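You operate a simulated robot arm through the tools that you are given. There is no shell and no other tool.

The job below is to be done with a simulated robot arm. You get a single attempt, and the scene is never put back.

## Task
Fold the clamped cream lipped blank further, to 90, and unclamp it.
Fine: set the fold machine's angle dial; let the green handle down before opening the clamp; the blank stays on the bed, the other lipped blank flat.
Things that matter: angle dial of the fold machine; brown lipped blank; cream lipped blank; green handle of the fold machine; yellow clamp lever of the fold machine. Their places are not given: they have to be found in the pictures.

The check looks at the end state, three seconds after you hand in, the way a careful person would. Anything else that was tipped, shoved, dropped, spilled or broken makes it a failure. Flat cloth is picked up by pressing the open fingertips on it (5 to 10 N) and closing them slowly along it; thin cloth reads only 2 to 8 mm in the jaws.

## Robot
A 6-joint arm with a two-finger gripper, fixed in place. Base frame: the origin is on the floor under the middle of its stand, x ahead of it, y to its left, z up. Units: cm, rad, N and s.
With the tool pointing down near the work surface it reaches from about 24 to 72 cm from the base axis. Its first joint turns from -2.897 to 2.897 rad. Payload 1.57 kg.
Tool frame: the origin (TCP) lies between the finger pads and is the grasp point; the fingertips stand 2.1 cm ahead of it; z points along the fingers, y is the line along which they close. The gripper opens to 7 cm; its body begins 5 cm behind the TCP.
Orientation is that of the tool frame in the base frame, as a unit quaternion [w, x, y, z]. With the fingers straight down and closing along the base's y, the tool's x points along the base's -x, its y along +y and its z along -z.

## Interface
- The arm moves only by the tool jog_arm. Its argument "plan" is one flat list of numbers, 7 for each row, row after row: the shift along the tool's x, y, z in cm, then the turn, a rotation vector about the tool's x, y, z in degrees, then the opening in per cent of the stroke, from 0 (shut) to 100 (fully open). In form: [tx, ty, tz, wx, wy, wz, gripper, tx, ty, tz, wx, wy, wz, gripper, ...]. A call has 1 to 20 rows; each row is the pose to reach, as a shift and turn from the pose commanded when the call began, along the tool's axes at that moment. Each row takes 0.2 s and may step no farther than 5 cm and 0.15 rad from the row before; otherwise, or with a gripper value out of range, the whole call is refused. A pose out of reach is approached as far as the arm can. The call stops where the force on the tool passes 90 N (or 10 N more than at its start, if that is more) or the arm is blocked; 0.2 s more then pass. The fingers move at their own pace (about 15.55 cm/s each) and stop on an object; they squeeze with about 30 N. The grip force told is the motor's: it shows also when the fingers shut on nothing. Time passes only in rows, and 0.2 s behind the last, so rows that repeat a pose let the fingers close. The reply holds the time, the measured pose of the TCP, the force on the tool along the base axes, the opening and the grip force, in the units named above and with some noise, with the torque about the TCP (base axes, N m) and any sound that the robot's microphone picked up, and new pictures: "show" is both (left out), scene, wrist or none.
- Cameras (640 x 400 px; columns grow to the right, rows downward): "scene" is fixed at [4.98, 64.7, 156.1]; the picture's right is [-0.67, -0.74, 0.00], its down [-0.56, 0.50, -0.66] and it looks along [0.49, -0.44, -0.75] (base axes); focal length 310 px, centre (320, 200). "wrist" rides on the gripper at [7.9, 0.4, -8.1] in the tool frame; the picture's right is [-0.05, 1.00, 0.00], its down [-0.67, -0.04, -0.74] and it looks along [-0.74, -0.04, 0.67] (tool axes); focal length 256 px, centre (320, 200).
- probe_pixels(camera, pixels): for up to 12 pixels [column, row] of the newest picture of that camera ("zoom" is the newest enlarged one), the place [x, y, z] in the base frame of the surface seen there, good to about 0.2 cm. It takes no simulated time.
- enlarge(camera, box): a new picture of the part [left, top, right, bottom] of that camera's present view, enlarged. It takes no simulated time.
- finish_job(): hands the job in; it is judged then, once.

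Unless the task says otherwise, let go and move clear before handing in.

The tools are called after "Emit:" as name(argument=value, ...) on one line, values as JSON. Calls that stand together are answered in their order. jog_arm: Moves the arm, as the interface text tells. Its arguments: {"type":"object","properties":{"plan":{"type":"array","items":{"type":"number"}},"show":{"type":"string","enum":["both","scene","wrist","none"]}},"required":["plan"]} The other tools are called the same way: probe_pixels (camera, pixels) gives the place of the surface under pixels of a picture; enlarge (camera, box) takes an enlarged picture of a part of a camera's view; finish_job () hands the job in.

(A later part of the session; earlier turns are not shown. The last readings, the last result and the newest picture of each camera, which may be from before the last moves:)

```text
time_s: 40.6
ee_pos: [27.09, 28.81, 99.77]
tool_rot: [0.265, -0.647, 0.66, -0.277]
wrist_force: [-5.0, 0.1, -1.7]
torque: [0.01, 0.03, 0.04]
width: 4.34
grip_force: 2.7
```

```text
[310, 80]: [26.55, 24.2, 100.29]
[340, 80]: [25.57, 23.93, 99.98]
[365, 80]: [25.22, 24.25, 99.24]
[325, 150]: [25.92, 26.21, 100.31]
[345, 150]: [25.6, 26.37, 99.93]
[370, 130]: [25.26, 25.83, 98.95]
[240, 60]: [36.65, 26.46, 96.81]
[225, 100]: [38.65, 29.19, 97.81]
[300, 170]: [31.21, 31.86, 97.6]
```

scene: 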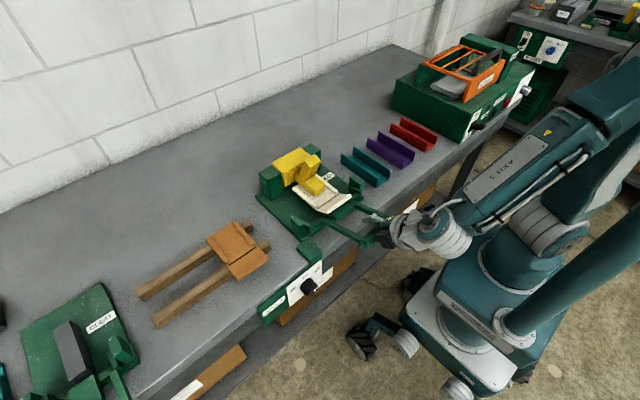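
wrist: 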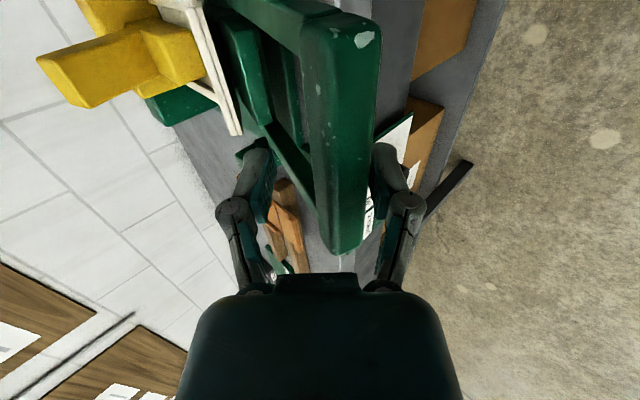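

The bar's centre is now near (26.5, 99.4), about 20° up, which fits a hinge near (42.4, 94.3). I'll continue the arc to about 50°.

Emit:
jog_arm(plan=[0, -0.74, -0.31, 0, 0, 0, 57, 0, -1.48, -0.62, 0, 0, 0, 57, 0, -2.19, -0.88, 0, 0, 0, 57, 0, -2.9, -1.13, 0, 0, 0, 57, 0, -3.63, -1.33, 0, 0, 0, 57, 0, -4.36, -1.52, 0, 0, 0, 57, 0, -5.1, -1.65, 0, 0, 0, 57, 0, -5.85, -1.78, 0, 0, 0, 57, 0, -6.6, -1.86, 0, 0, 0, 57, 0, -7.37, -1.93, 0, 0, 0, 57, 0, -8.07, -1.93, 0, 0, 0, 57, 0, -8.76, -1.93, 0, 0, 0, 57, 0, -8.76, -1.93, 0, 0, 0, 57], show="both")

```text
time_s: 43.4
ee_pos: [32.03, 28.86, 107.37]
tool_rot: [0.264, -0.647, 0.66, -0.276]
wrist_force: [-3.0, -0.9, -0.7]
torque: [-0.03, 0.02, 0.05]
width: 4.24
grip_force: 2.0
```

scene: 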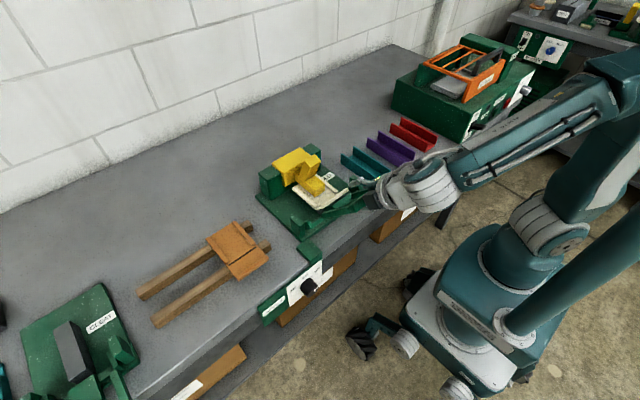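
wrist: 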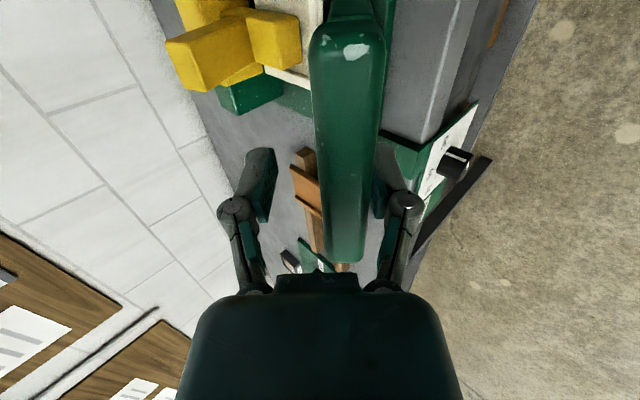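

The handle is at about 50° and force stays low. I'll continue to about 80°.

Emit:
jog_arm(plan=[0, -0.65, 0.03, 0, 0, 0, 57, 0, -1.29, 0.06, 0, 0, 0, 57, 0, -1.97, 0.18, 0, 0, 0, 57, 0, -2.66, 0.3, 0, 0, 0, 57, 0, -3.34, 0.48, 0, 0, 0, 57, 0, -4.02, 0.66, 0, 0, 0, 57, 0, -4.68, 0.9, 0, 0, 0, 57, 0, -5.35, 1.15, 0, 0, 0, 57, 0, -6, 1.45, 0, 0, 0, 57, 0, -6.65, 1.75, 0, 0, 0, 57, 0, -7.27, 2.1, 0, 0, 0, 57, 0, -7.9, 2.47, 0, 0, 0, 57, 0, -7.9, 2.47, 0, 0, 0, 57], show="both")

```text
time_s: 46.2
ee_pos: [39.35, 28.77, 111.22]
tool_rot: [0.264, -0.647, 0.66, -0.276]
wrist_force: [-1.0, 0.3, -1.9]
torque: [-0.03, -0.06, 0.0]
width: 4.11
grip_force: 1.3
```

scene: 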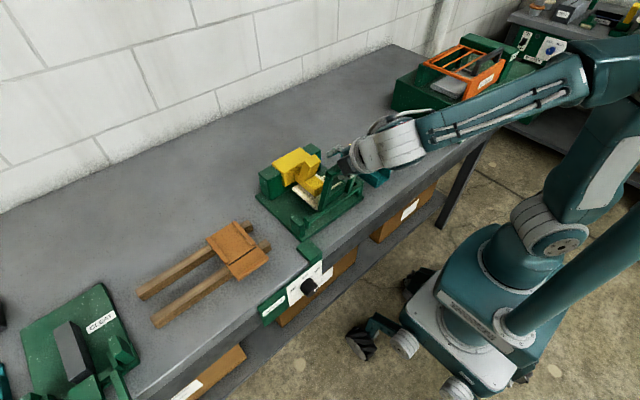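
wrist: 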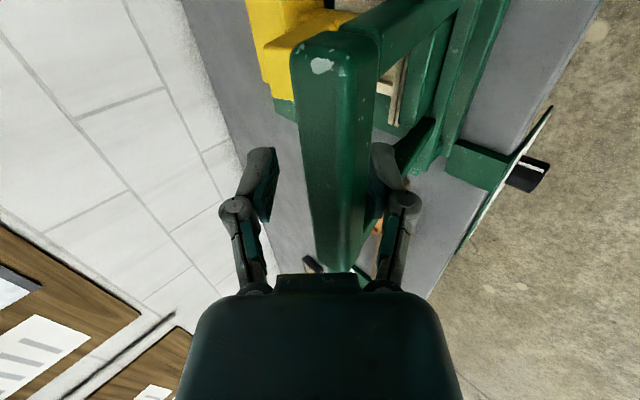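

The handle is at about 80°. I'll move on slowly to about 90° and watch for the stop force.

Emit:
jog_arm(plan=[0, -0.3, 0.21, 0, 0, 0, 57, 0, -0.59, 0.42, 0, 0, 0, 57, 0, -0.89, 0.63, 0, 0, 0, 57, 0, -1.18, 0.84, 0, 0, 0, 57, 0, -1.46, 1.07, 0, 0, 0, 57, 0, -1.75, 1.3, 0, 0, 0, 57, 0, -2.03, 1.53, 0, 0, 0, 57, 0, -2.31, 1.77, 0, 0, 0, 57, 0, -2.31, 1.77, 0, 0, 0, 57], show="both")

```text
time_s: 48.2
ee_pos: [42.32, 28.47, 111.7]
tool_rot: [0.264, -0.646, 0.661, -0.276]
wrist_force: [-1.6, 1.0, -1.1]
torque: [-0.03, -0.04, 0.0]
width: 4.13
grip_force: 1.0
```

scene: 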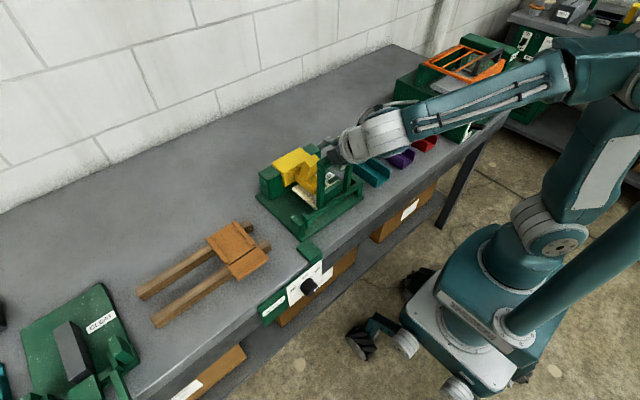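
wrist: 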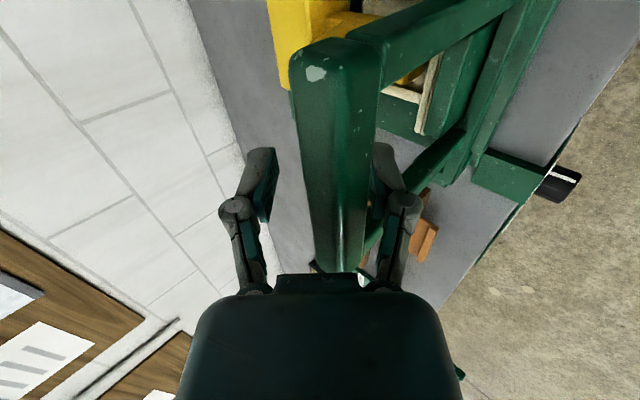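

There is no stop force yet. I'll probe the bar, arms and leaf to measure the actual handle angle.

Emit:
probe_pixels(camera="wrist", pixels=[[310, 100], [340, 100], [355, 100], [325, 180], [355, 180], [430, 170], [455, 140], [405, 40], [450, 20], [480, 60], [430, 90], [415, 100]])

Emit:
enlarge(camera="wrist", box=[280, 0, 540, 200])

Emit:
enlarge(camera="scene", box=[250, 130, 380, 240])

```text
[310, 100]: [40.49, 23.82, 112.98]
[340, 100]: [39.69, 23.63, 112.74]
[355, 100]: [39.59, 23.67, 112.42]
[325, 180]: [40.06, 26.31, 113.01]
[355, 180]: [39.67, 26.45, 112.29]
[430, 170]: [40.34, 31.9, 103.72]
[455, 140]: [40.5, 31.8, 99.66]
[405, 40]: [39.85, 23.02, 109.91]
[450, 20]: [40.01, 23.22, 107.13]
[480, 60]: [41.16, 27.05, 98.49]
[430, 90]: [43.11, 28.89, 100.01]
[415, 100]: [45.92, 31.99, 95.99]
```

```text
2.00 times, centred on (410, 100) of wrist
```

zoom: 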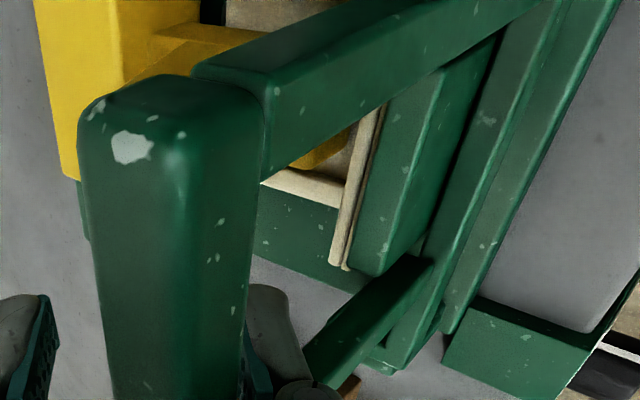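

```text
3.64 times, centred on (315, 185) of scene
```

zoom: 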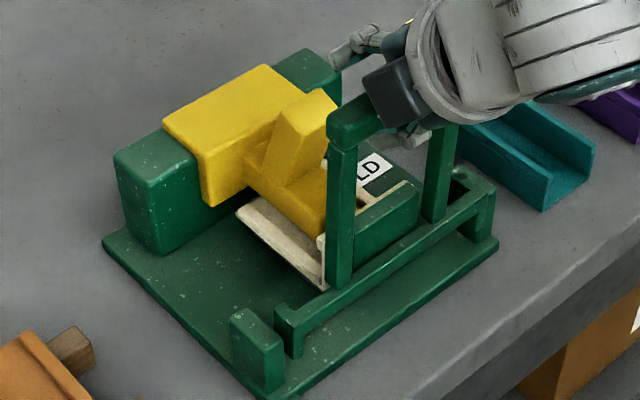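

The arms lean about 3.6° from vertical, so the handle is at roughly 86°. I'll push on about 1 cm in +x in small steps towards the stop.

Emit:
jog_arm(plan=[0, -0.14, 0.14, 0, 0, 0, 57, 0, -0.28, 0.28, 0, 0, 0, 57, 0, -0.42, 0.42, 0, 0, 0, 57, 0, -0.57, 0.57, 0, 0, 0, 57, 0, -0.71, 0.71, 0, 0, 0, 57, 0, -0.81, 0.81, 0, 0, 0, 57, 0, -0.81, 0.81, 0, 0, 0, 57], show="wrist")

```text
time_s: 49.8
ee_pos: [43.38, 28.63, 111.63]
tool_rot: [0.264, -0.646, 0.661, -0.276]
wrist_force: [-1.9, 1.2, -4.1]
torque: [0.04, -0.08, 0.01]
width: 4.18
grip_force: 1.9
```

wrist: 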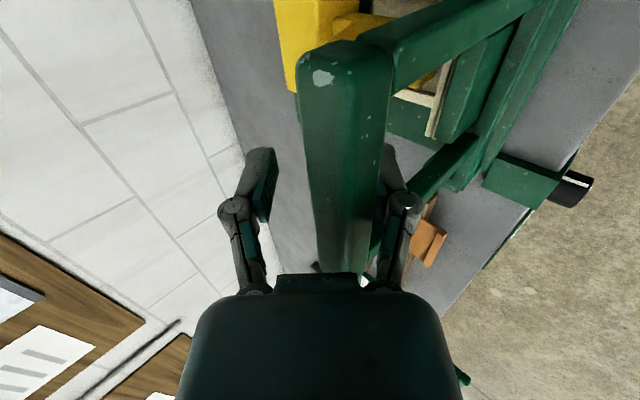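

Emit:
probe_pixels(camera="wrist", pixels=[[325, 100], [350, 100], [375, 100], [340, 180], [365, 180], [430, 175], [460, 150], [420, 40], [465, 20], [500, 60], [380, 80], [440, 165]])

Emit:
enlarge(camera="scene", box=[250, 130, 380, 240])

```text
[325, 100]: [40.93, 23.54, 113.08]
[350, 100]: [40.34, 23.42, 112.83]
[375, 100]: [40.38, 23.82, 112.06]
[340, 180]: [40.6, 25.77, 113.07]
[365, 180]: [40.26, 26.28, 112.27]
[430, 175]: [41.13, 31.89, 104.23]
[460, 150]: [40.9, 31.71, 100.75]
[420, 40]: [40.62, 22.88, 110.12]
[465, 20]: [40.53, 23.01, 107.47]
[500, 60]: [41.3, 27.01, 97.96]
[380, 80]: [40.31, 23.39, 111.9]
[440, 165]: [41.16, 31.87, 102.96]
```

```text
3.64 times, centred on (315, 185) of scene
```

zoom: 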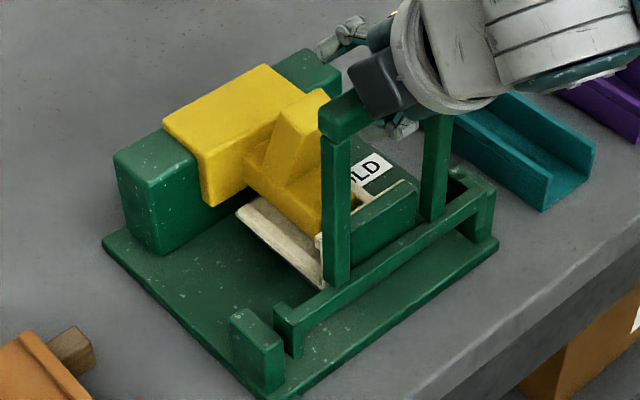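

The handle is at about 88–89° with still only a small force. I'll keep pressing in small steps until the stop is clearly felt.

Emit:
jog_arm(plan=[0, -0.1, 0.1, 0, 0, 0, 57, 0, -0.2, 0.2, 0, 0, 0, 57, 0, -0.3, 0.3, 0, 0, 0, 57, 0, -0.4, 0.4, 0, 0, 0, 57, 0, -0.5, 0.5, 0, 0, 0, 57, 0, -0.6, 0.6, 0, 0, 0, 57, 0, -0.6, 0.6, 0, 0, 0, 57], show="wrist")

```text
time_s: 51.4
ee_pos: [44.03, 28.55, 111.61]
tool_rot: [0.264, -0.647, 0.66, -0.277]
wrist_force: [-13.6, 1.6, -0.4]
torque: [0.04, 0.06, -0.01]
width: 4.8
grip_force: 5.8
```

wrist: 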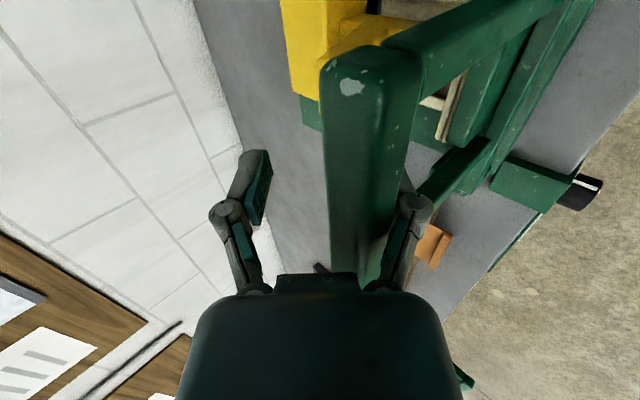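

Force rose to 13.6 N in −x and the finger is being deflected (width 4.8), so the stop appears to be reached. I'll verify the angle by probing.

Emit:
probe_pixels(camera="wrist", pixels=[[345, 120], [370, 120], [395, 120], [355, 190], [385, 180], [440, 185], [465, 160], [430, 60], [480, 30], [520, 60], [450, 175], [450, 45]])

Emit:
enlarge(camera="scene", box=[250, 130, 380, 240])

Emit:
enlarge(camera="wrist", box=[380, 0, 580, 220])

```text
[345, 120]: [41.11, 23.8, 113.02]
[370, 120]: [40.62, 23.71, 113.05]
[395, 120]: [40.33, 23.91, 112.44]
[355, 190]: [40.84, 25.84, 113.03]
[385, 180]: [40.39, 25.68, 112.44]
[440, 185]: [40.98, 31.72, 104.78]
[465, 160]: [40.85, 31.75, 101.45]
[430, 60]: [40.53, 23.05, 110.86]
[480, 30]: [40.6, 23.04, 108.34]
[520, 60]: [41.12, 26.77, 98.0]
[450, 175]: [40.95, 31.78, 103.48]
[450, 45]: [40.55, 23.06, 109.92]
```

```text
3.64 times, centred on (315, 185) of scene
```

zoom: 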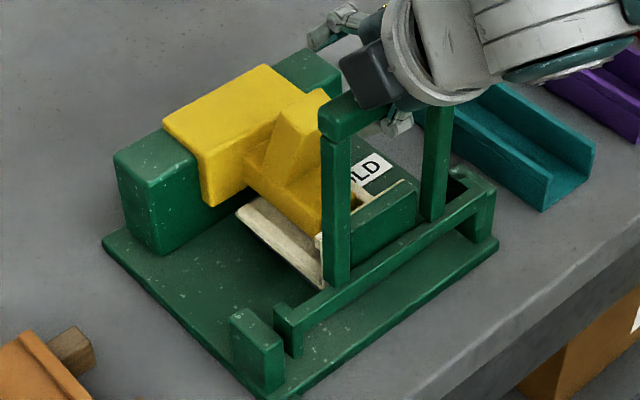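

```text
1.82 times, centred on (480, 110) of wrist
```

zoom: 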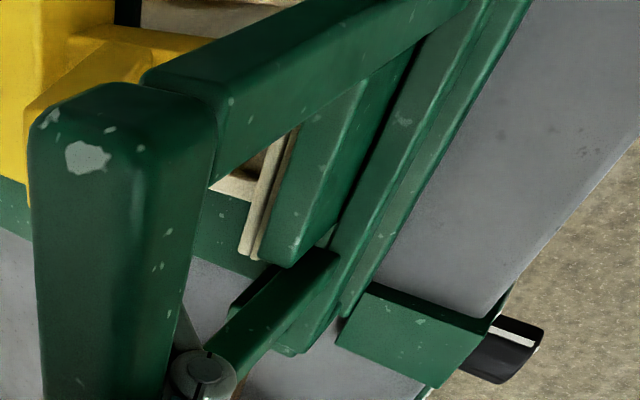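

The bar stayed put while the TCP moved 0.65 cm, and its top face reads level, so the handle is at the 90° stop. I'll hold a moment and then lower it within the cage back along the arc.

Emit:
jog_arm(plan=[0, -0.1, 0.1, 0, 0, 0, 57, 0, -0.1, 0.1, 0, 0, 0, 57, 0, 0.8, -0.9, 0, 0, 0, 57, 0, 1.58, -1.78, 0, 0, 0, 57, 0, 2.5, -2.29, 0, 0, 0, 57, 0, 3.48, -2.97, 0, 0, 0, 57, 0, 4.51, -3.58, 0, 0, 0, 57, 0, 5.57, -4.11, 0, 0, 0, 57, 0, 6.67, -4.57, 0, 0, 0, 57, 0, 7.79, -4.95, 0, 0, 0, 57, 0, 8.94, -5.25, 0, 0, 0, 57, 0, 10.11, -5.47, 0, 0, 0, 57, 0, 11.3, -5.61, 0, 0, 0, 57, 0, 12.49, -5.67, 0, 0, 0, 57, 0, 13.67, -5.64, 0, 0, 0, 57, 0, 13.67, -5.64, 0, 0, 0, 57], show="both")

```text
time_s: 53.1
ee_pos: [37.75, 28.5, 109.67]
tool_rot: [0.251, -0.651, 0.66, -0.278]
wrist_force: [29.7, 13.7, -58.9]
torque: [0.32, -1.58, 0.23]
width: 3.83
grip_force: 0.1
stopped in row 8: the force on the tool passed its limit at 94 N (the readings are from after the stop); the commanded pose is now the measured one
```

scene: 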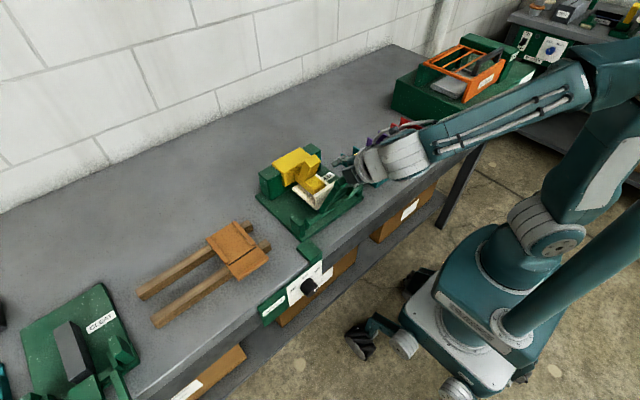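
wrist: 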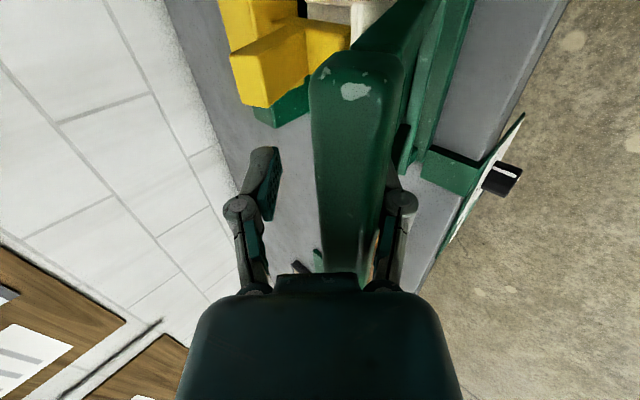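

The motion stopped at 94 N: the tool is being held along its own axis (force about (+30, 14, −59)). Before moving I'll probe where the bar sits relative to the fingers.

Emit:
probe_pixels(camera="wrist", pixels=[[330, 110], [355, 110], [380, 110], [340, 180], [370, 180], [390, 130], [420, 100], [405, 140], [395, 160], [380, 230], [345, 230], [440, 120]])

Emit:
enlarge(camera="wrist", box=[220, 40, 480, 300])

Emit:
enlarge(camera="scene", box=[270, 130, 420, 230])

```text
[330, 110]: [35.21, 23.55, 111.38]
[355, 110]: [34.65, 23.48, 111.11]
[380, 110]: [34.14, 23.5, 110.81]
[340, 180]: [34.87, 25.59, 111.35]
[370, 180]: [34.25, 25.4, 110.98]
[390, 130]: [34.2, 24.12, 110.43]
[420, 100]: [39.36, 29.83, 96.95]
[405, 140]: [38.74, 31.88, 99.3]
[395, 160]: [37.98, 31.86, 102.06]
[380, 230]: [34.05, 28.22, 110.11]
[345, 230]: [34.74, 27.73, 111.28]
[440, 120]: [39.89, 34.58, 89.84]
```

```text
1.54 times, centred on (350, 170) of wrist
```

zoom: 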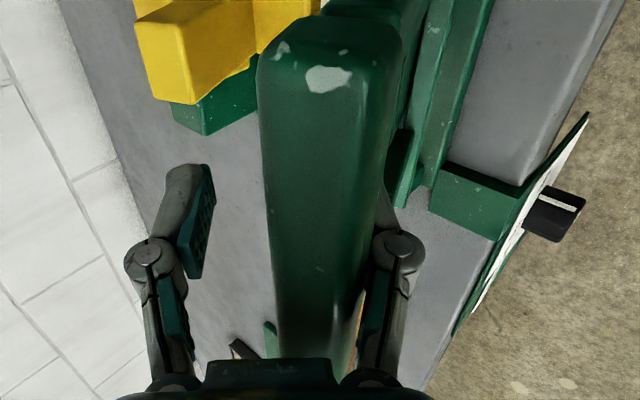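

```text
4.00 times, centred on (345, 180) of scene
```

zoom: 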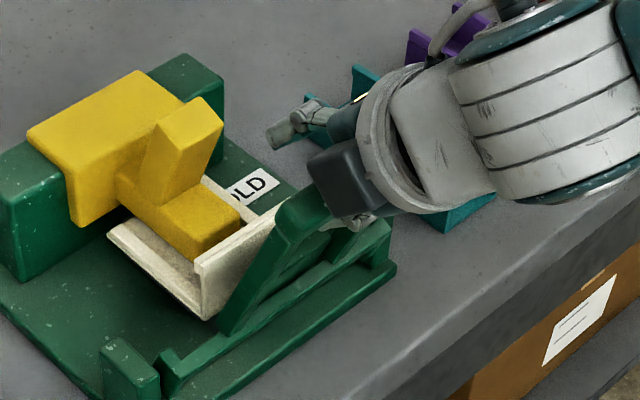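

The bar is near 68° and sits about 2.2 cm behind the TCP, in the recess behind the finger pad, so my retracting path hooked it. I'll ease forward along the tool axis to unload it and read the force again.

Emit:
jog_arm(plan=[0, 0, 0.2, 0, 0, 0, 57, 0, 0, 0.4, 0, 0, 0, 57, 0, 0, 0.4, 0, 0, 0, 57], show="wrist")

```text
time_s: 53.9
ee_pos: [38.06, 28.26, 109.89]
tool_rot: [0.256, -0.648, 0.662, -0.277]
wrist_force: [20.3, 24.4, -46.0]
torque: [0.36, -1.32, -0.46]
width: 4.0
grip_force: 0.1
```

wrist: 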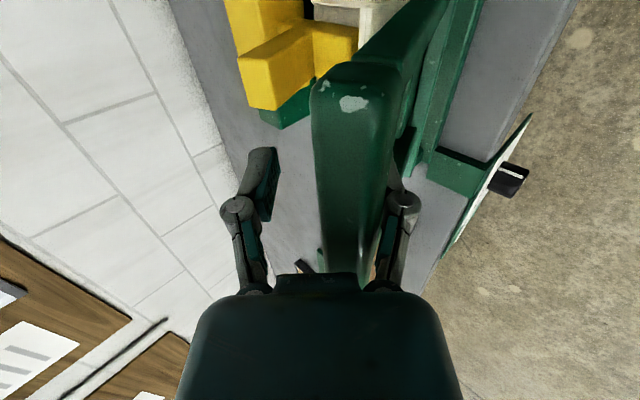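

The force is falling but still about 55 N, acting at the rear edge of the lower finger's pad. I'll keep easing forward along the tool axis to free it.

Emit:
jog_arm(plan=[0, 0, 0.3, 0, 0, 0, 57, 0, 0, 0.6, 0, 0, 0, 57, 0, 0, 0.9, 0, 0, 0, 57, 0, 0, 0.9, 0, 0, 0, 57], show="wrist")

```text
time_s: 54.9
ee_pos: [38.6, 28.37, 109.41]
tool_rot: [0.257, -0.648, 0.661, -0.278]
wrist_force: [-1.4, 0.5, 0.8]
torque: [0.0, 0.01, 0.0]
width: 3.99
grip_force: 0.1
```

wrist: 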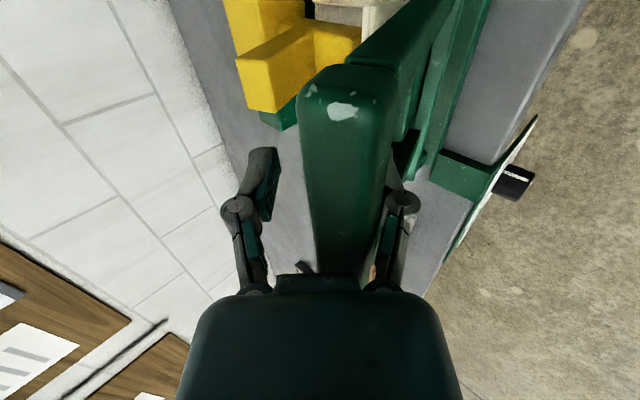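

The force is back to zero and the handle is holding its position. I'll probe the bar again to place it in the tool frame.

Emit:
probe_pixels(camera="wrist", pixels=[[315, 120], [340, 120], [365, 120], [380, 120], [385, 100], [325, 180], [360, 180], [340, 230], [405, 140], [420, 90], [250, 180], [400, 200]])

Emit:
enlarge(camera="wrist", box=[220, 50, 440, 300])

```text
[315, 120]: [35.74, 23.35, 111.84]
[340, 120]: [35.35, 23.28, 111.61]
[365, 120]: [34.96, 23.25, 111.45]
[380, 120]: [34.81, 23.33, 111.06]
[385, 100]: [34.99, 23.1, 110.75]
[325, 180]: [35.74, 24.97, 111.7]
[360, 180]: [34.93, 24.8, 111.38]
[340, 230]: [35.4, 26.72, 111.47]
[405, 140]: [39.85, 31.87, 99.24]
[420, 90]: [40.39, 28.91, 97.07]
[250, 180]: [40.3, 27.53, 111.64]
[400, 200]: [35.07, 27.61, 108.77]
```

```text
1.60 times, centred on (330, 175) of wrist
```

zoom: 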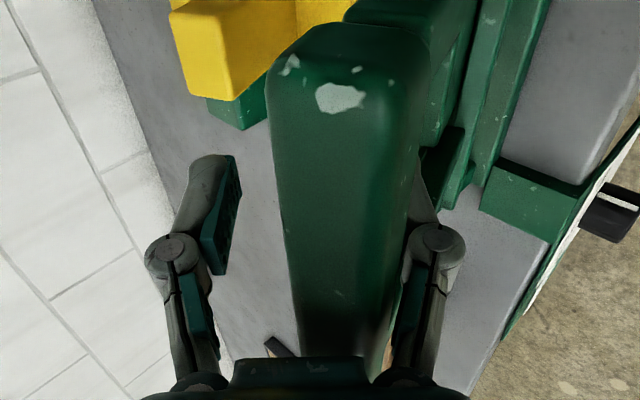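

The bar is at about 72°, centred 2.9 cm behind the TCP, and friction seems to hold the handle. I'll lower it with the upper finger, keeping the bar at a constant depth in the tool so nothing hooks.

Emit:
jog_arm(plan=[0, 0.75, -0.05, 0, 0, 0, 57, 0, 1.46, -0.1, 0, 0, 0, 57, 0, 1.95, -0.25, 0, 0, 0, 57, 0, 2.43, -0.38, 0, 0, 0, 57, 0, 3, -0.56, 0, 0, 0, 57, 0, 3.57, -0.73, 0, 0, 0, 57, 0, 4.15, -0.86, 0, 0, 0, 57, 0, 4.74, -0.99, 0, 0, 0, 57, 0, 4.74, -0.99, 0, 0, 0, 57], show="both")

```text
time_s: 56.9
ee_pos: [34.59, 28.23, 106.89]
tool_rot: [0.257, -0.648, 0.661, -0.278]
wrist_force: [0.7, -0.5, -0.7]
torque: [0.0, 0.0, 0.01]
width: 4.02
grip_force: 0.0
```

scene: 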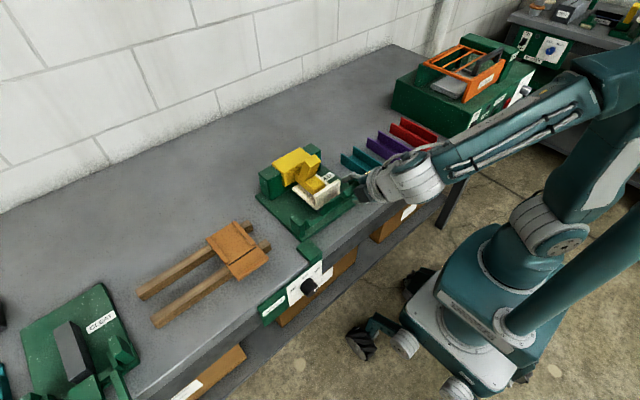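
wrist: 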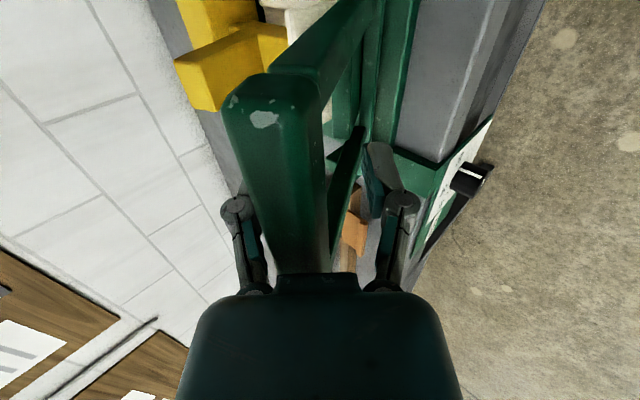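

The handle follows the upper finger with almost no force. I'll probe the bar's position again before continuing.

Emit:
probe_pixels(camera="wrist", pixels=[[245, 120], [275, 120], [300, 120], [320, 120], [260, 180], [290, 180], [315, 180], [285, 230], [345, 170], [370, 90], [305, 240], [240, 140]])

```text
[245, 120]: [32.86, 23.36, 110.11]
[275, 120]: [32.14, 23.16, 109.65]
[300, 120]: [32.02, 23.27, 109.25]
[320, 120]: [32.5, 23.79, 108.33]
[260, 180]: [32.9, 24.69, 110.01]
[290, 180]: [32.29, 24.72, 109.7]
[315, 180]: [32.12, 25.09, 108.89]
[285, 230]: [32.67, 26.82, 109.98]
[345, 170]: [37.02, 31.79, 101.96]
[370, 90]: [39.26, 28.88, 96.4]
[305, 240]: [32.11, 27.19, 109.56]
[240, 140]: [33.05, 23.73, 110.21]
```

The bar is at about 60° and keeps the planned place in the tool (0.7 cm, 2.7 cm behind the TCP). I'll continue lowering to about 32°.

Emit:
jog_arm(plan=[0, 0.65, -0.06, 0, 0, 0, 57, 0, 1.29, -0.12, 0, 0, 0, 57, 0, 1.88, -0.17, 0, 0, 0, 57, 0, 2.47, -0.21, 0, 0, 0, 57, 0, 3.07, -0.22, 0, 0, 0, 57, 0, 3.67, -0.23, 0, 0, 0, 57, 0, 4.27, -0.2, 0, 0, 0, 57, 0, 4.86, -0.16, 0, 0, 0, 57, 0, 5.45, -0.09, 0, 0, 0, 57, 0, 6.04, -0.01, 0, 0, 0, 57, 0, 6.62, 0.1, 0, 0, 0, 57, 0, 7.2, 0.22, 0, 0, 0, 57, 0, 7.78, 0.37, 0, 0, 0, 57, 0, 8.35, 0.53, 0, 0, 0, 57, 0, 8.35, 0.53, 0, 0, 0, 57], show="both")

```text
time_s: 60.1
ee_pos: [29.15, 28.16, 100.56]
tool_rot: [0.257, -0.648, 0.661, -0.277]
wrist_force: [-0.8, -1.0, 0.0]
torque: [0.01, 0.02, -0.01]
width: 4.0
grip_force: 0.1
```

scene: 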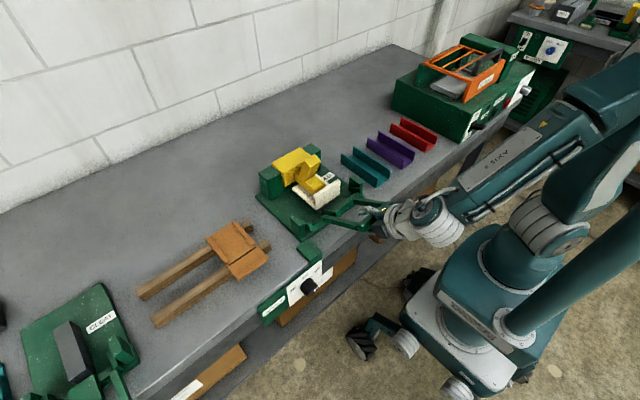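
wrist: 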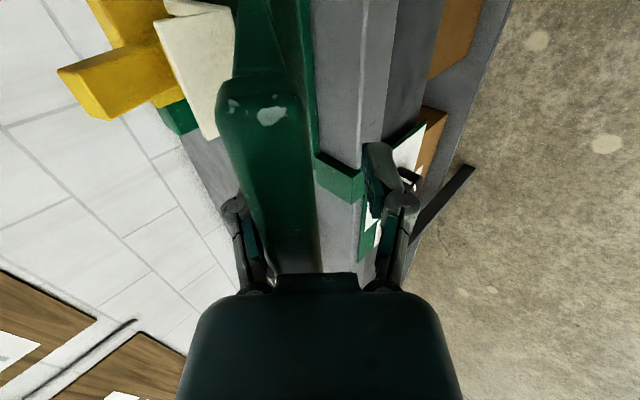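

The lowering goes smoothly, and the cream flap now stands about upright at wrist (200,60). I'll bring the handle the rest of the way down.

Emit:
jog_arm(plan=[0, 0.58, 0.15, 0, 0, 0, 57, 0, 1.15, 0.3, 0, 0, 0, 57, 0, 1.7, 0.53, 0, 0, 0, 57, 0, 2.24, 0.77, 0, 0, 0, 57, 0, 2.77, 1.04, 0, 0, 0, 57, 0, 3.3, 1.32, 0, 0, 0, 57, 0, 3.81, 1.62, 0, 0, 0, 57, 0, 4.32, 1.93, 0, 0, 0, 57, 0, 4.81, 2.27, 0, 0, 0, 57, 0, 5.3, 2.62, 0, 0, 0, 57, 0, 5.76, 3, 0, 0, 0, 57, 0, 6.21, 3.38, 0, 0, 0, 57, 0, 6.65, 3.78, 0, 0, 0, 57, 0, 7.08, 4.19, 0, 0, 0, 57, 0, 7.48, 4.63, 0, 0, 0, 57, 0, 7.88, 5.07, 0, 0, 0, 57, 0, 7.88, 5.07, 0, 0, 0, 57], show="both")

```text
time_s: 63.7
ee_pos: [26.98, 28.18, 91.44]
tool_rot: [0.257, -0.648, 0.661, -0.277]
wrist_force: [-0.4, 0.4, -0.2]
torque: [0.0, 0.01, 0.0]
width: 4.0
grip_force: 0.0
```

scene: 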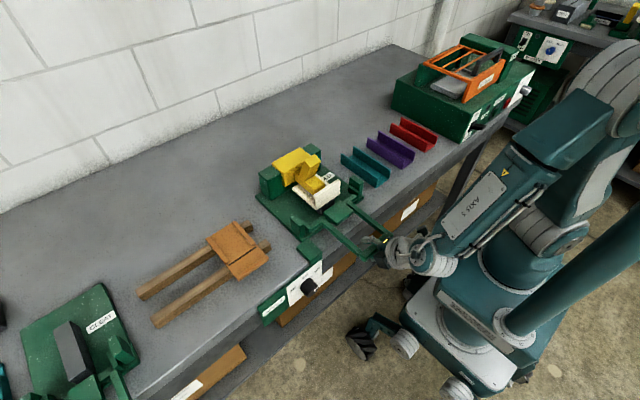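
wrist: 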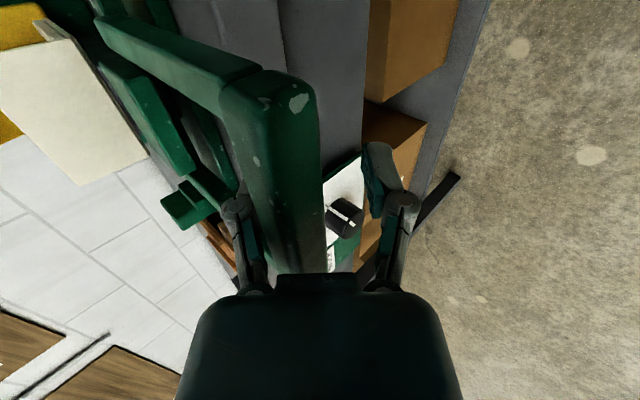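

Emit:
probe_pixels(camera="wrist", pixels=[[250, 120], [280, 120], [300, 120], [290, 180], [265, 180], [315, 150], [200, 60], [180, 45], [150, 110], [175, 140], [80, 100], [110, 150]])

Emit:
enlarge(camera="scene", box=[250, 140, 410, 260])

```text
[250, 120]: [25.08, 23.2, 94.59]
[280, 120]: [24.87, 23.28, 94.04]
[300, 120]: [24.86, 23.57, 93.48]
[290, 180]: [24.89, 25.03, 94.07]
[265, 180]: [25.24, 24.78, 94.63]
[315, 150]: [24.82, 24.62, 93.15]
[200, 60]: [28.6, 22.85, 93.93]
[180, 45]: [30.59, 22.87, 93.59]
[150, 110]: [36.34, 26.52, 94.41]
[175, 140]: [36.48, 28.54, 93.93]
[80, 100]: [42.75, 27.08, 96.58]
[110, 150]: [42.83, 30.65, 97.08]
```

```text
3.33 times, centred on (330, 200) of scene
```

zoom: 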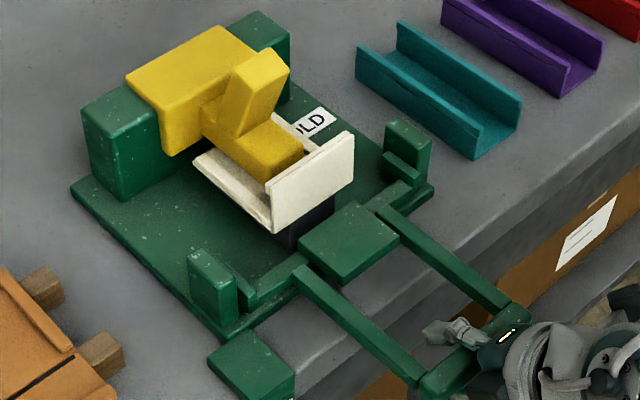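

The handle is fully down again (bar top z 94.5, front x 24.9) and the cream flap stands upright in the scene zoom. I'll open the gripper, centre around the bar and retract along the tool axis.

Emit:
jog_arm(plan=[0, 0, 0, 0, 0, 0, 80, 0, 0, 0, 0, 0, 0, 100, 0, -0.35, 0, 0, 0, 0, 100, 0, -0.7, 0, 0, 0, 0, 100, 0, -0.7, -1, 0, 0, 0, 100, 0, -0.7, -2.5, 0, 0, 0, 100, 0, -0.7, -4, 0, 0, 0, 100, 0, -0.7, -6, 0, 0, 0, 100, 0, -0.7, -8, 0, 0, 0, 100, 0, -0.7, -10, 0, 0, 0, 100, 0, -0.7, -12, 0, 0, 0, 100, 0, -0.7, -12, 0, 0, 0, 100], show="both")

```text
time_s: 66.3
ee_pos: [19.02, 28.66, 100.4]
tool_rot: [0.258, -0.648, 0.661, -0.278]
wrist_force: [-0.3, -0.5, 0.0]
torque: [0.03, 0.04, 0.01]
width: 7.0
grip_force: 0.1
```

scene: 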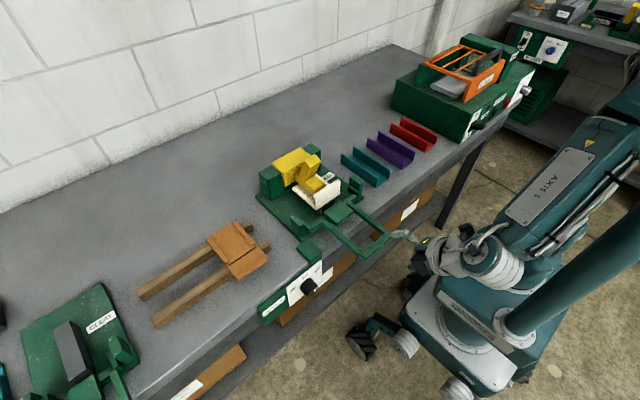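
wrist: 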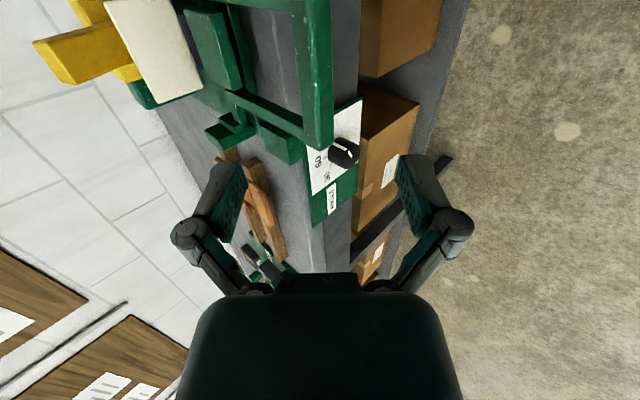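

The tool is clear and the handle stays down. Now I'll study the yellow clamp lever and check the fold angle.

Emit:
enlarge(camera="scene", box=[265, 140, 355, 225])

Emit:
enlarge(camera="wrist", box=[20, 0, 220, 125])

```text
4.71 times, centred on (310, 182) of scene
```

zoom: 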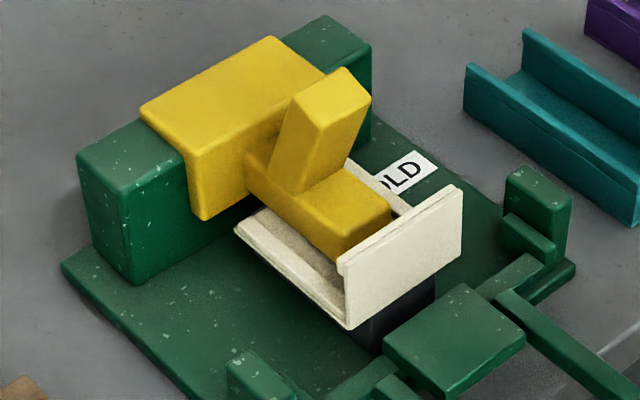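

```text
3.20 times, centred on (120, 62) of wrist
```

zoom: 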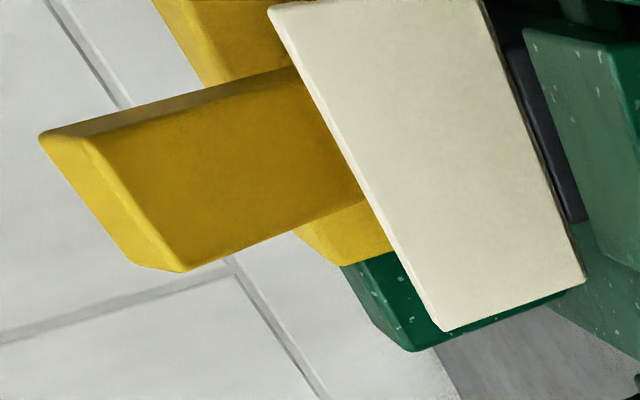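

I'll probe a set of points on the lever's faces and the clamp foot to get its inclination and likely pivot.

Emit:
enlarge(camera="scene", box=[290, 145, 340, 195])

Emit:
probe_pixels(camera="scene", pixels=[[312.8, 157], [308, 159], [317, 160], [303.6, 169.3], [306, 162], [300.5, 176], [313.2, 169.3], [318, 164], [307, 178], [313, 182], [322, 184], [314, 192]])

Emit:
probe_pixels(camera="wrist", pixels=[[38, 50], [50, 65], [75, 80], [70, 45], [90, 60], [110, 55], [100, 38], [125, 72], [80, 25], [150, 40], [190, 90], [135, 20]])

```text
8.00 times, centred on (315, 170) of scene
```

zoom: 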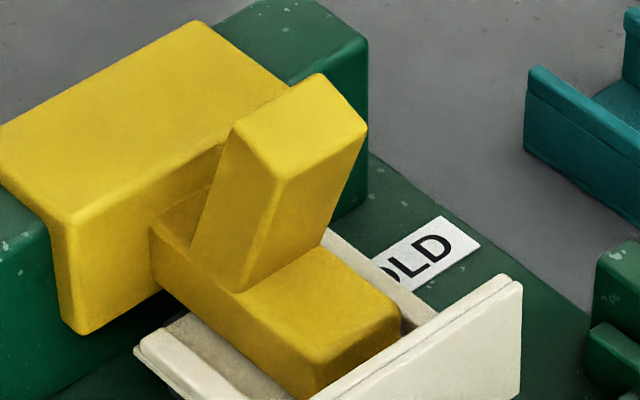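

```text
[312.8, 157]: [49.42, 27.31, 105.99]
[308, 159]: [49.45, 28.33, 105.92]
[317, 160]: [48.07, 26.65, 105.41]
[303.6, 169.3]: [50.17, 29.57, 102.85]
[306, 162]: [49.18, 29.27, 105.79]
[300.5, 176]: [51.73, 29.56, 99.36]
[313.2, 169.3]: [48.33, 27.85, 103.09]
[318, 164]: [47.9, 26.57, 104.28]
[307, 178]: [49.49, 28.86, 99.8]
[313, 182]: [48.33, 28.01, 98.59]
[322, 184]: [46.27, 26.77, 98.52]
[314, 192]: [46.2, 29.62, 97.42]
```

```text
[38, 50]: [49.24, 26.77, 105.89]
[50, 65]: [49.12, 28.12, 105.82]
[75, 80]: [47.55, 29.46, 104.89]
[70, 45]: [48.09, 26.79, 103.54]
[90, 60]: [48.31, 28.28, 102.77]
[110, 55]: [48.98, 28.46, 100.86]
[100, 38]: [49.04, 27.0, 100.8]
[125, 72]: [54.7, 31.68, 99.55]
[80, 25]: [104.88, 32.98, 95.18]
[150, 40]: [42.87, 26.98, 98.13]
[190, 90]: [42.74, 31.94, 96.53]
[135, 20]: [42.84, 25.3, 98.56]
```

The lever leans about 20° toward the robot (front face from (49.5, z 99.8) to (47.6, z 104.9)), rising from the clamp foot, so pushing its top toward +x should lift the foot. I'll move above it with the jaws closing along y.

Emit:
jog_arm(plan=[0.04, -2.06, 0.15, 0, 0, 0, 100, 0.08, -4.11, 0.3, 0, 0, 0, 100, 0.11, -6.17, 0.45, 0, 0, 0, 100, 0.15, -8.22, 0.6, 0, 0, 0, 100, 0.19, -10.28, 0.75, -1.96, 1.96, 7.31, 100, 0.23, -12.34, 0.9, -3.92, 3.92, 14.6, 100, 0.26, -14.39, 1.05, -5.88, 5.88, 21.9, 100, 0.3, -16.45, 1.2, -7.83, 7.83, 29.2, 100, 0.34, -18.5, 1.35, -9.8, 9.8, 36.5, 100, 0.38, -20.56, 1.5, -11.75, 11.75, 43.85, 100, 0.41, -22.6, 1.65, -13.7, 13.7, 51.2, 100, 0.45, -24.67, 1.8, -15.67, 15.67, 58.5, 100, 0.49, -26.73, 1.95, -17.6, 17.6, 65.8, 100, 0.53, -28.78, 2.1, -19.6, 19.6, 73.1, 100, 0.56, -30.84, 2.25, -21.5, 21.5, 80.4, 100, 0.6, -32.9, 2.4, -23.5, 23.5, 87.7, 100, 0.6, -32.9, 2.4, -23.5, 23.5, 87.7, 100], show="both")

```text
time_s: 69.9
ee_pos: [44.1, 27.67, 121.9]
tool_rot: [0.124, 0.012, 0.992, -0.011]
wrist_force: [0.2, 0.3, -0.2]
torque: [-0.03, 0.01, -0.02]
width: 7.04
grip_force: 0.1
```

scene: 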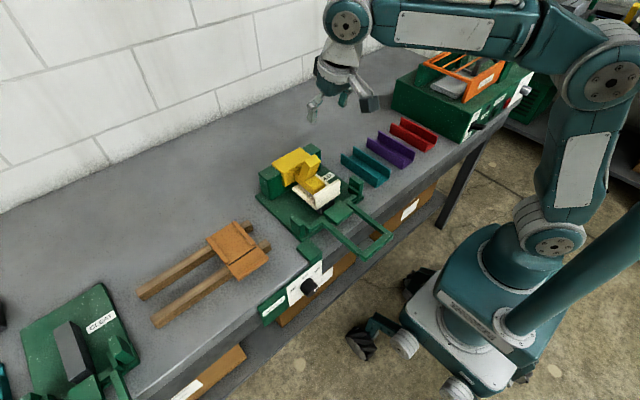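
wrist: 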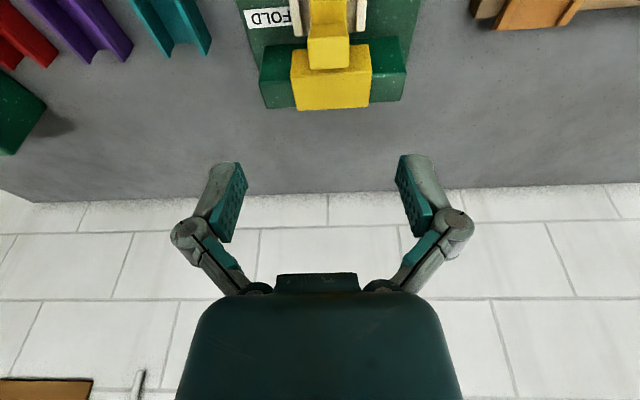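

The tool now points down at 76° pitch with the jaws along y, and the lever appears at wrist (328,40). I'll move partway toward it and look again.

Emit:
jog_arm(plan=[-0.06, 0.1, 2.5, 0, 0, 0, 100, -0.13, 0.2, 5, 0, 0, 0, 100, -0.2, 0.3, 7.5, 0, 0, 0, 100, -0.27, 0.4, 10, 0, 0, 0, 100, -0.32, 0.5, 12, 0, 0, 0, 100, -0.32, 0.5, 12, 0, 0, 0, 100], show="both")

```text
time_s: 71.3
ee_pos: [47.59, 27.82, 110.22]
tool_rot: [0.125, 0.013, 0.992, -0.011]
wrist_force: [1.0, -0.2, -0.4]
torque: [0.0, 0.01, -0.01]
width: 7.0
grip_force: 0.0
```

scene: 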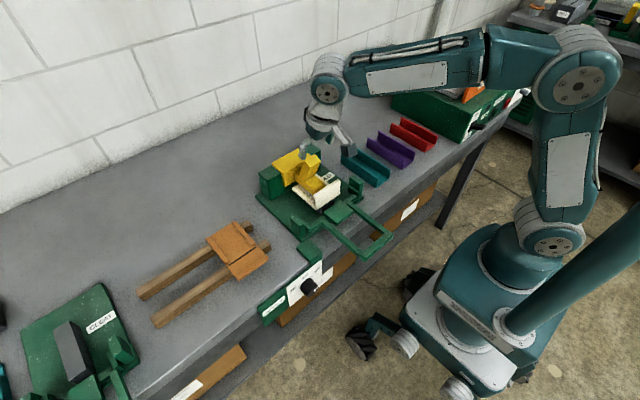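
wrist: 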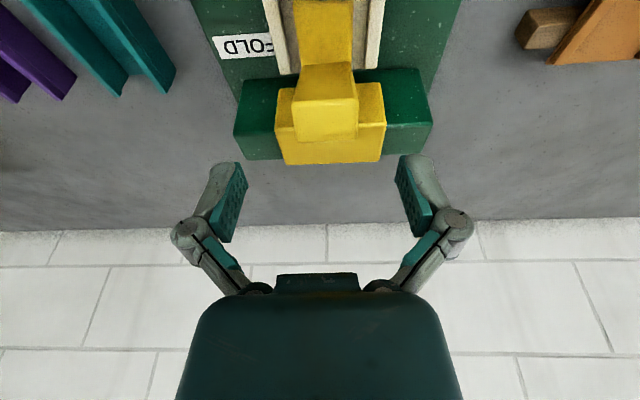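

Emit:
probe_pixels(camera="wrist", pixels=[[300, 75], [345, 75], [325, 100], [300, 120], [350, 120], [325, 70], [325, 135], [310, 30], [340, 30], [330, 50], [370, 130], [285, 130]])

Emit:
enlarge(camera="wrist", box=[220, 0, 440, 170])

```text
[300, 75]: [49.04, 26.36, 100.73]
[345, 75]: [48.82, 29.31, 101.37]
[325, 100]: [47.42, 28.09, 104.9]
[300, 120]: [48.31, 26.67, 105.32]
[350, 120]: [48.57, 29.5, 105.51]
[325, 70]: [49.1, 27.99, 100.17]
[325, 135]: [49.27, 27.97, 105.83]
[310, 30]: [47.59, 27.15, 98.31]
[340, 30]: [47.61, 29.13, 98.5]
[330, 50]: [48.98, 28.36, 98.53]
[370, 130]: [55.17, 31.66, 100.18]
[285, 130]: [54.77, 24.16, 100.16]
```

```text
2.35 times, centred on (330, 85) of wrist
```

zoom: 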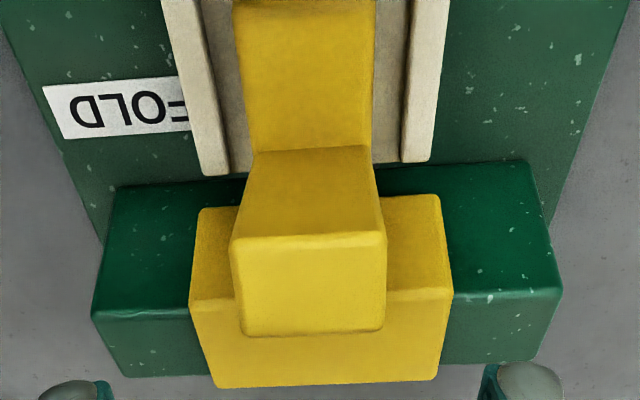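

The lever spans y 26.4–29.6 with its top edge from (47.4, 104.9) to (49.6, 105.9). I'll descend so the pads straddle its upper part, then close on it.

Emit:
jog_arm(plan=[0, 0.1, 1.5, 0, 0, 0, 100, 0, 0.2, 3, 0, 0, 0, 100, -0.02, 0.32, 4.5, 0, 0, 0, 100, -0.02, 0.32, 5.5, 0, 0, 0, 100, -0.02, 0.32, 5.5, 0, 0, 0, 100], show="wrist")

```text
time_s: 72.5
ee_pos: [49.01, 27.91, 104.8]
tool_rot: [0.126, 0.012, 0.992, -0.012]
wrist_force: [-0.1, 0.3, -1.3]
torque: [-0.01, -0.03, -0.01]
width: 7.01
grip_force: 0.0
```

wrist: 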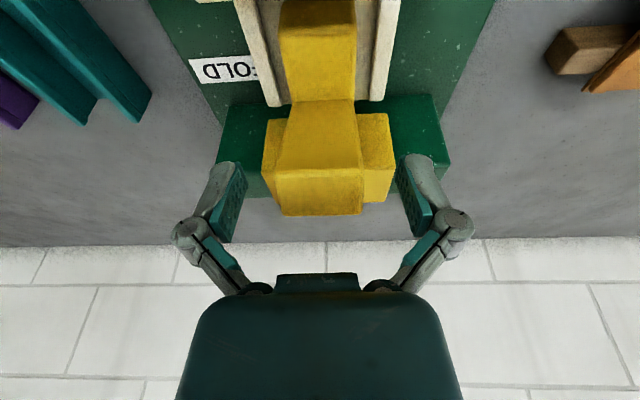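

The lever is centred between the pads with no contact force. I'll close on it.

Emit:
jog_arm(plan=[0, 0, 0, 0, 0, 0, 70, 0, 0, 0, 0, 0, 0, 52, 0, 0, 0, 0, 0, 0, 30, 0, 0, 0, 0, 0, 0, 0, 0, 0, 0, 0, 0, 0, 0], show="wrist")

```text
time_s: 73.7
ee_pos: [49.01, 27.88, 104.88]
tool_rot: [0.126, 0.012, 0.992, -0.012]
wrist_force: [0.4, 4.4, 1.0]
torque: [0.23, -0.06, 0.62]
width: 3.67
grip_force: 32.5
```

wrist: 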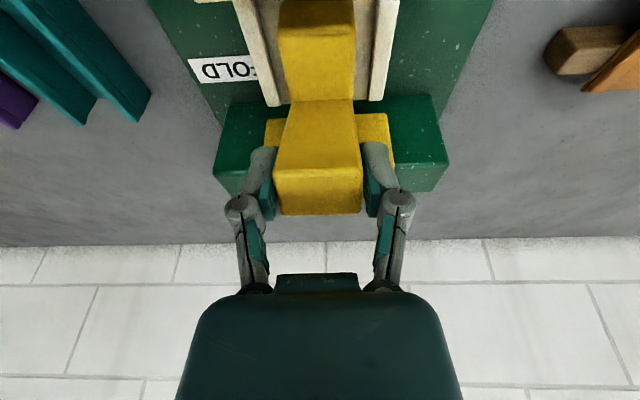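

The lever is gripped (width 3.67, 32 N). I'll test the opening direction by rotating it a small 10° toward +x about the estimated pivot, and watch the force.

Emit:
jog_arm(plan=[-0.3, 0, 0.01, 0, 2.5, 0, 0, -0.59, 0, 0.02, 0, 5, 0, 0, -0.89, 0, 0.03, 0, 7.5, 0, 0, -1.18, 0, 0.04, 0, 10, 0, 0, -1.18, 0, 0.04, 0, 10, 0, 0], show="both")

```text
time_s: 74.9
ee_pos: [49.93, 27.96, 105.23]
tool_rot: [0.039, 0.013, 0.999, -0.01]
wrist_force: [-19.6, 7.4, 15.5]
torque: [0.2, 0.14, 0.64]
width: 3.71
grip_force: 31.7
```

scene: 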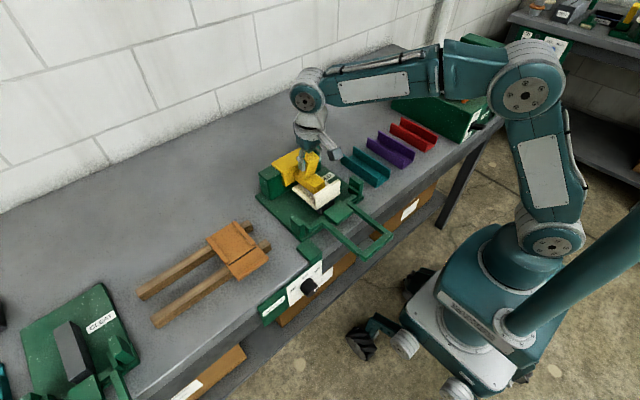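
wrist: 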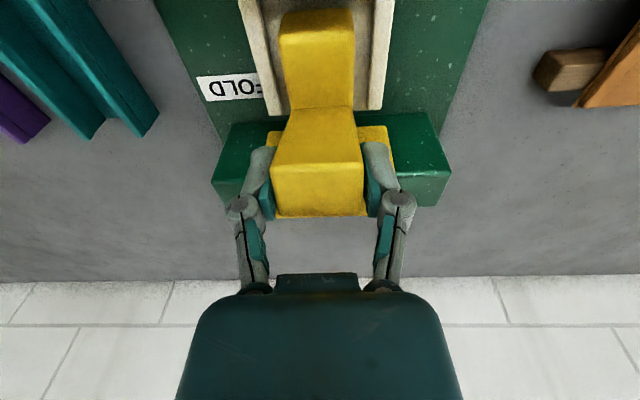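

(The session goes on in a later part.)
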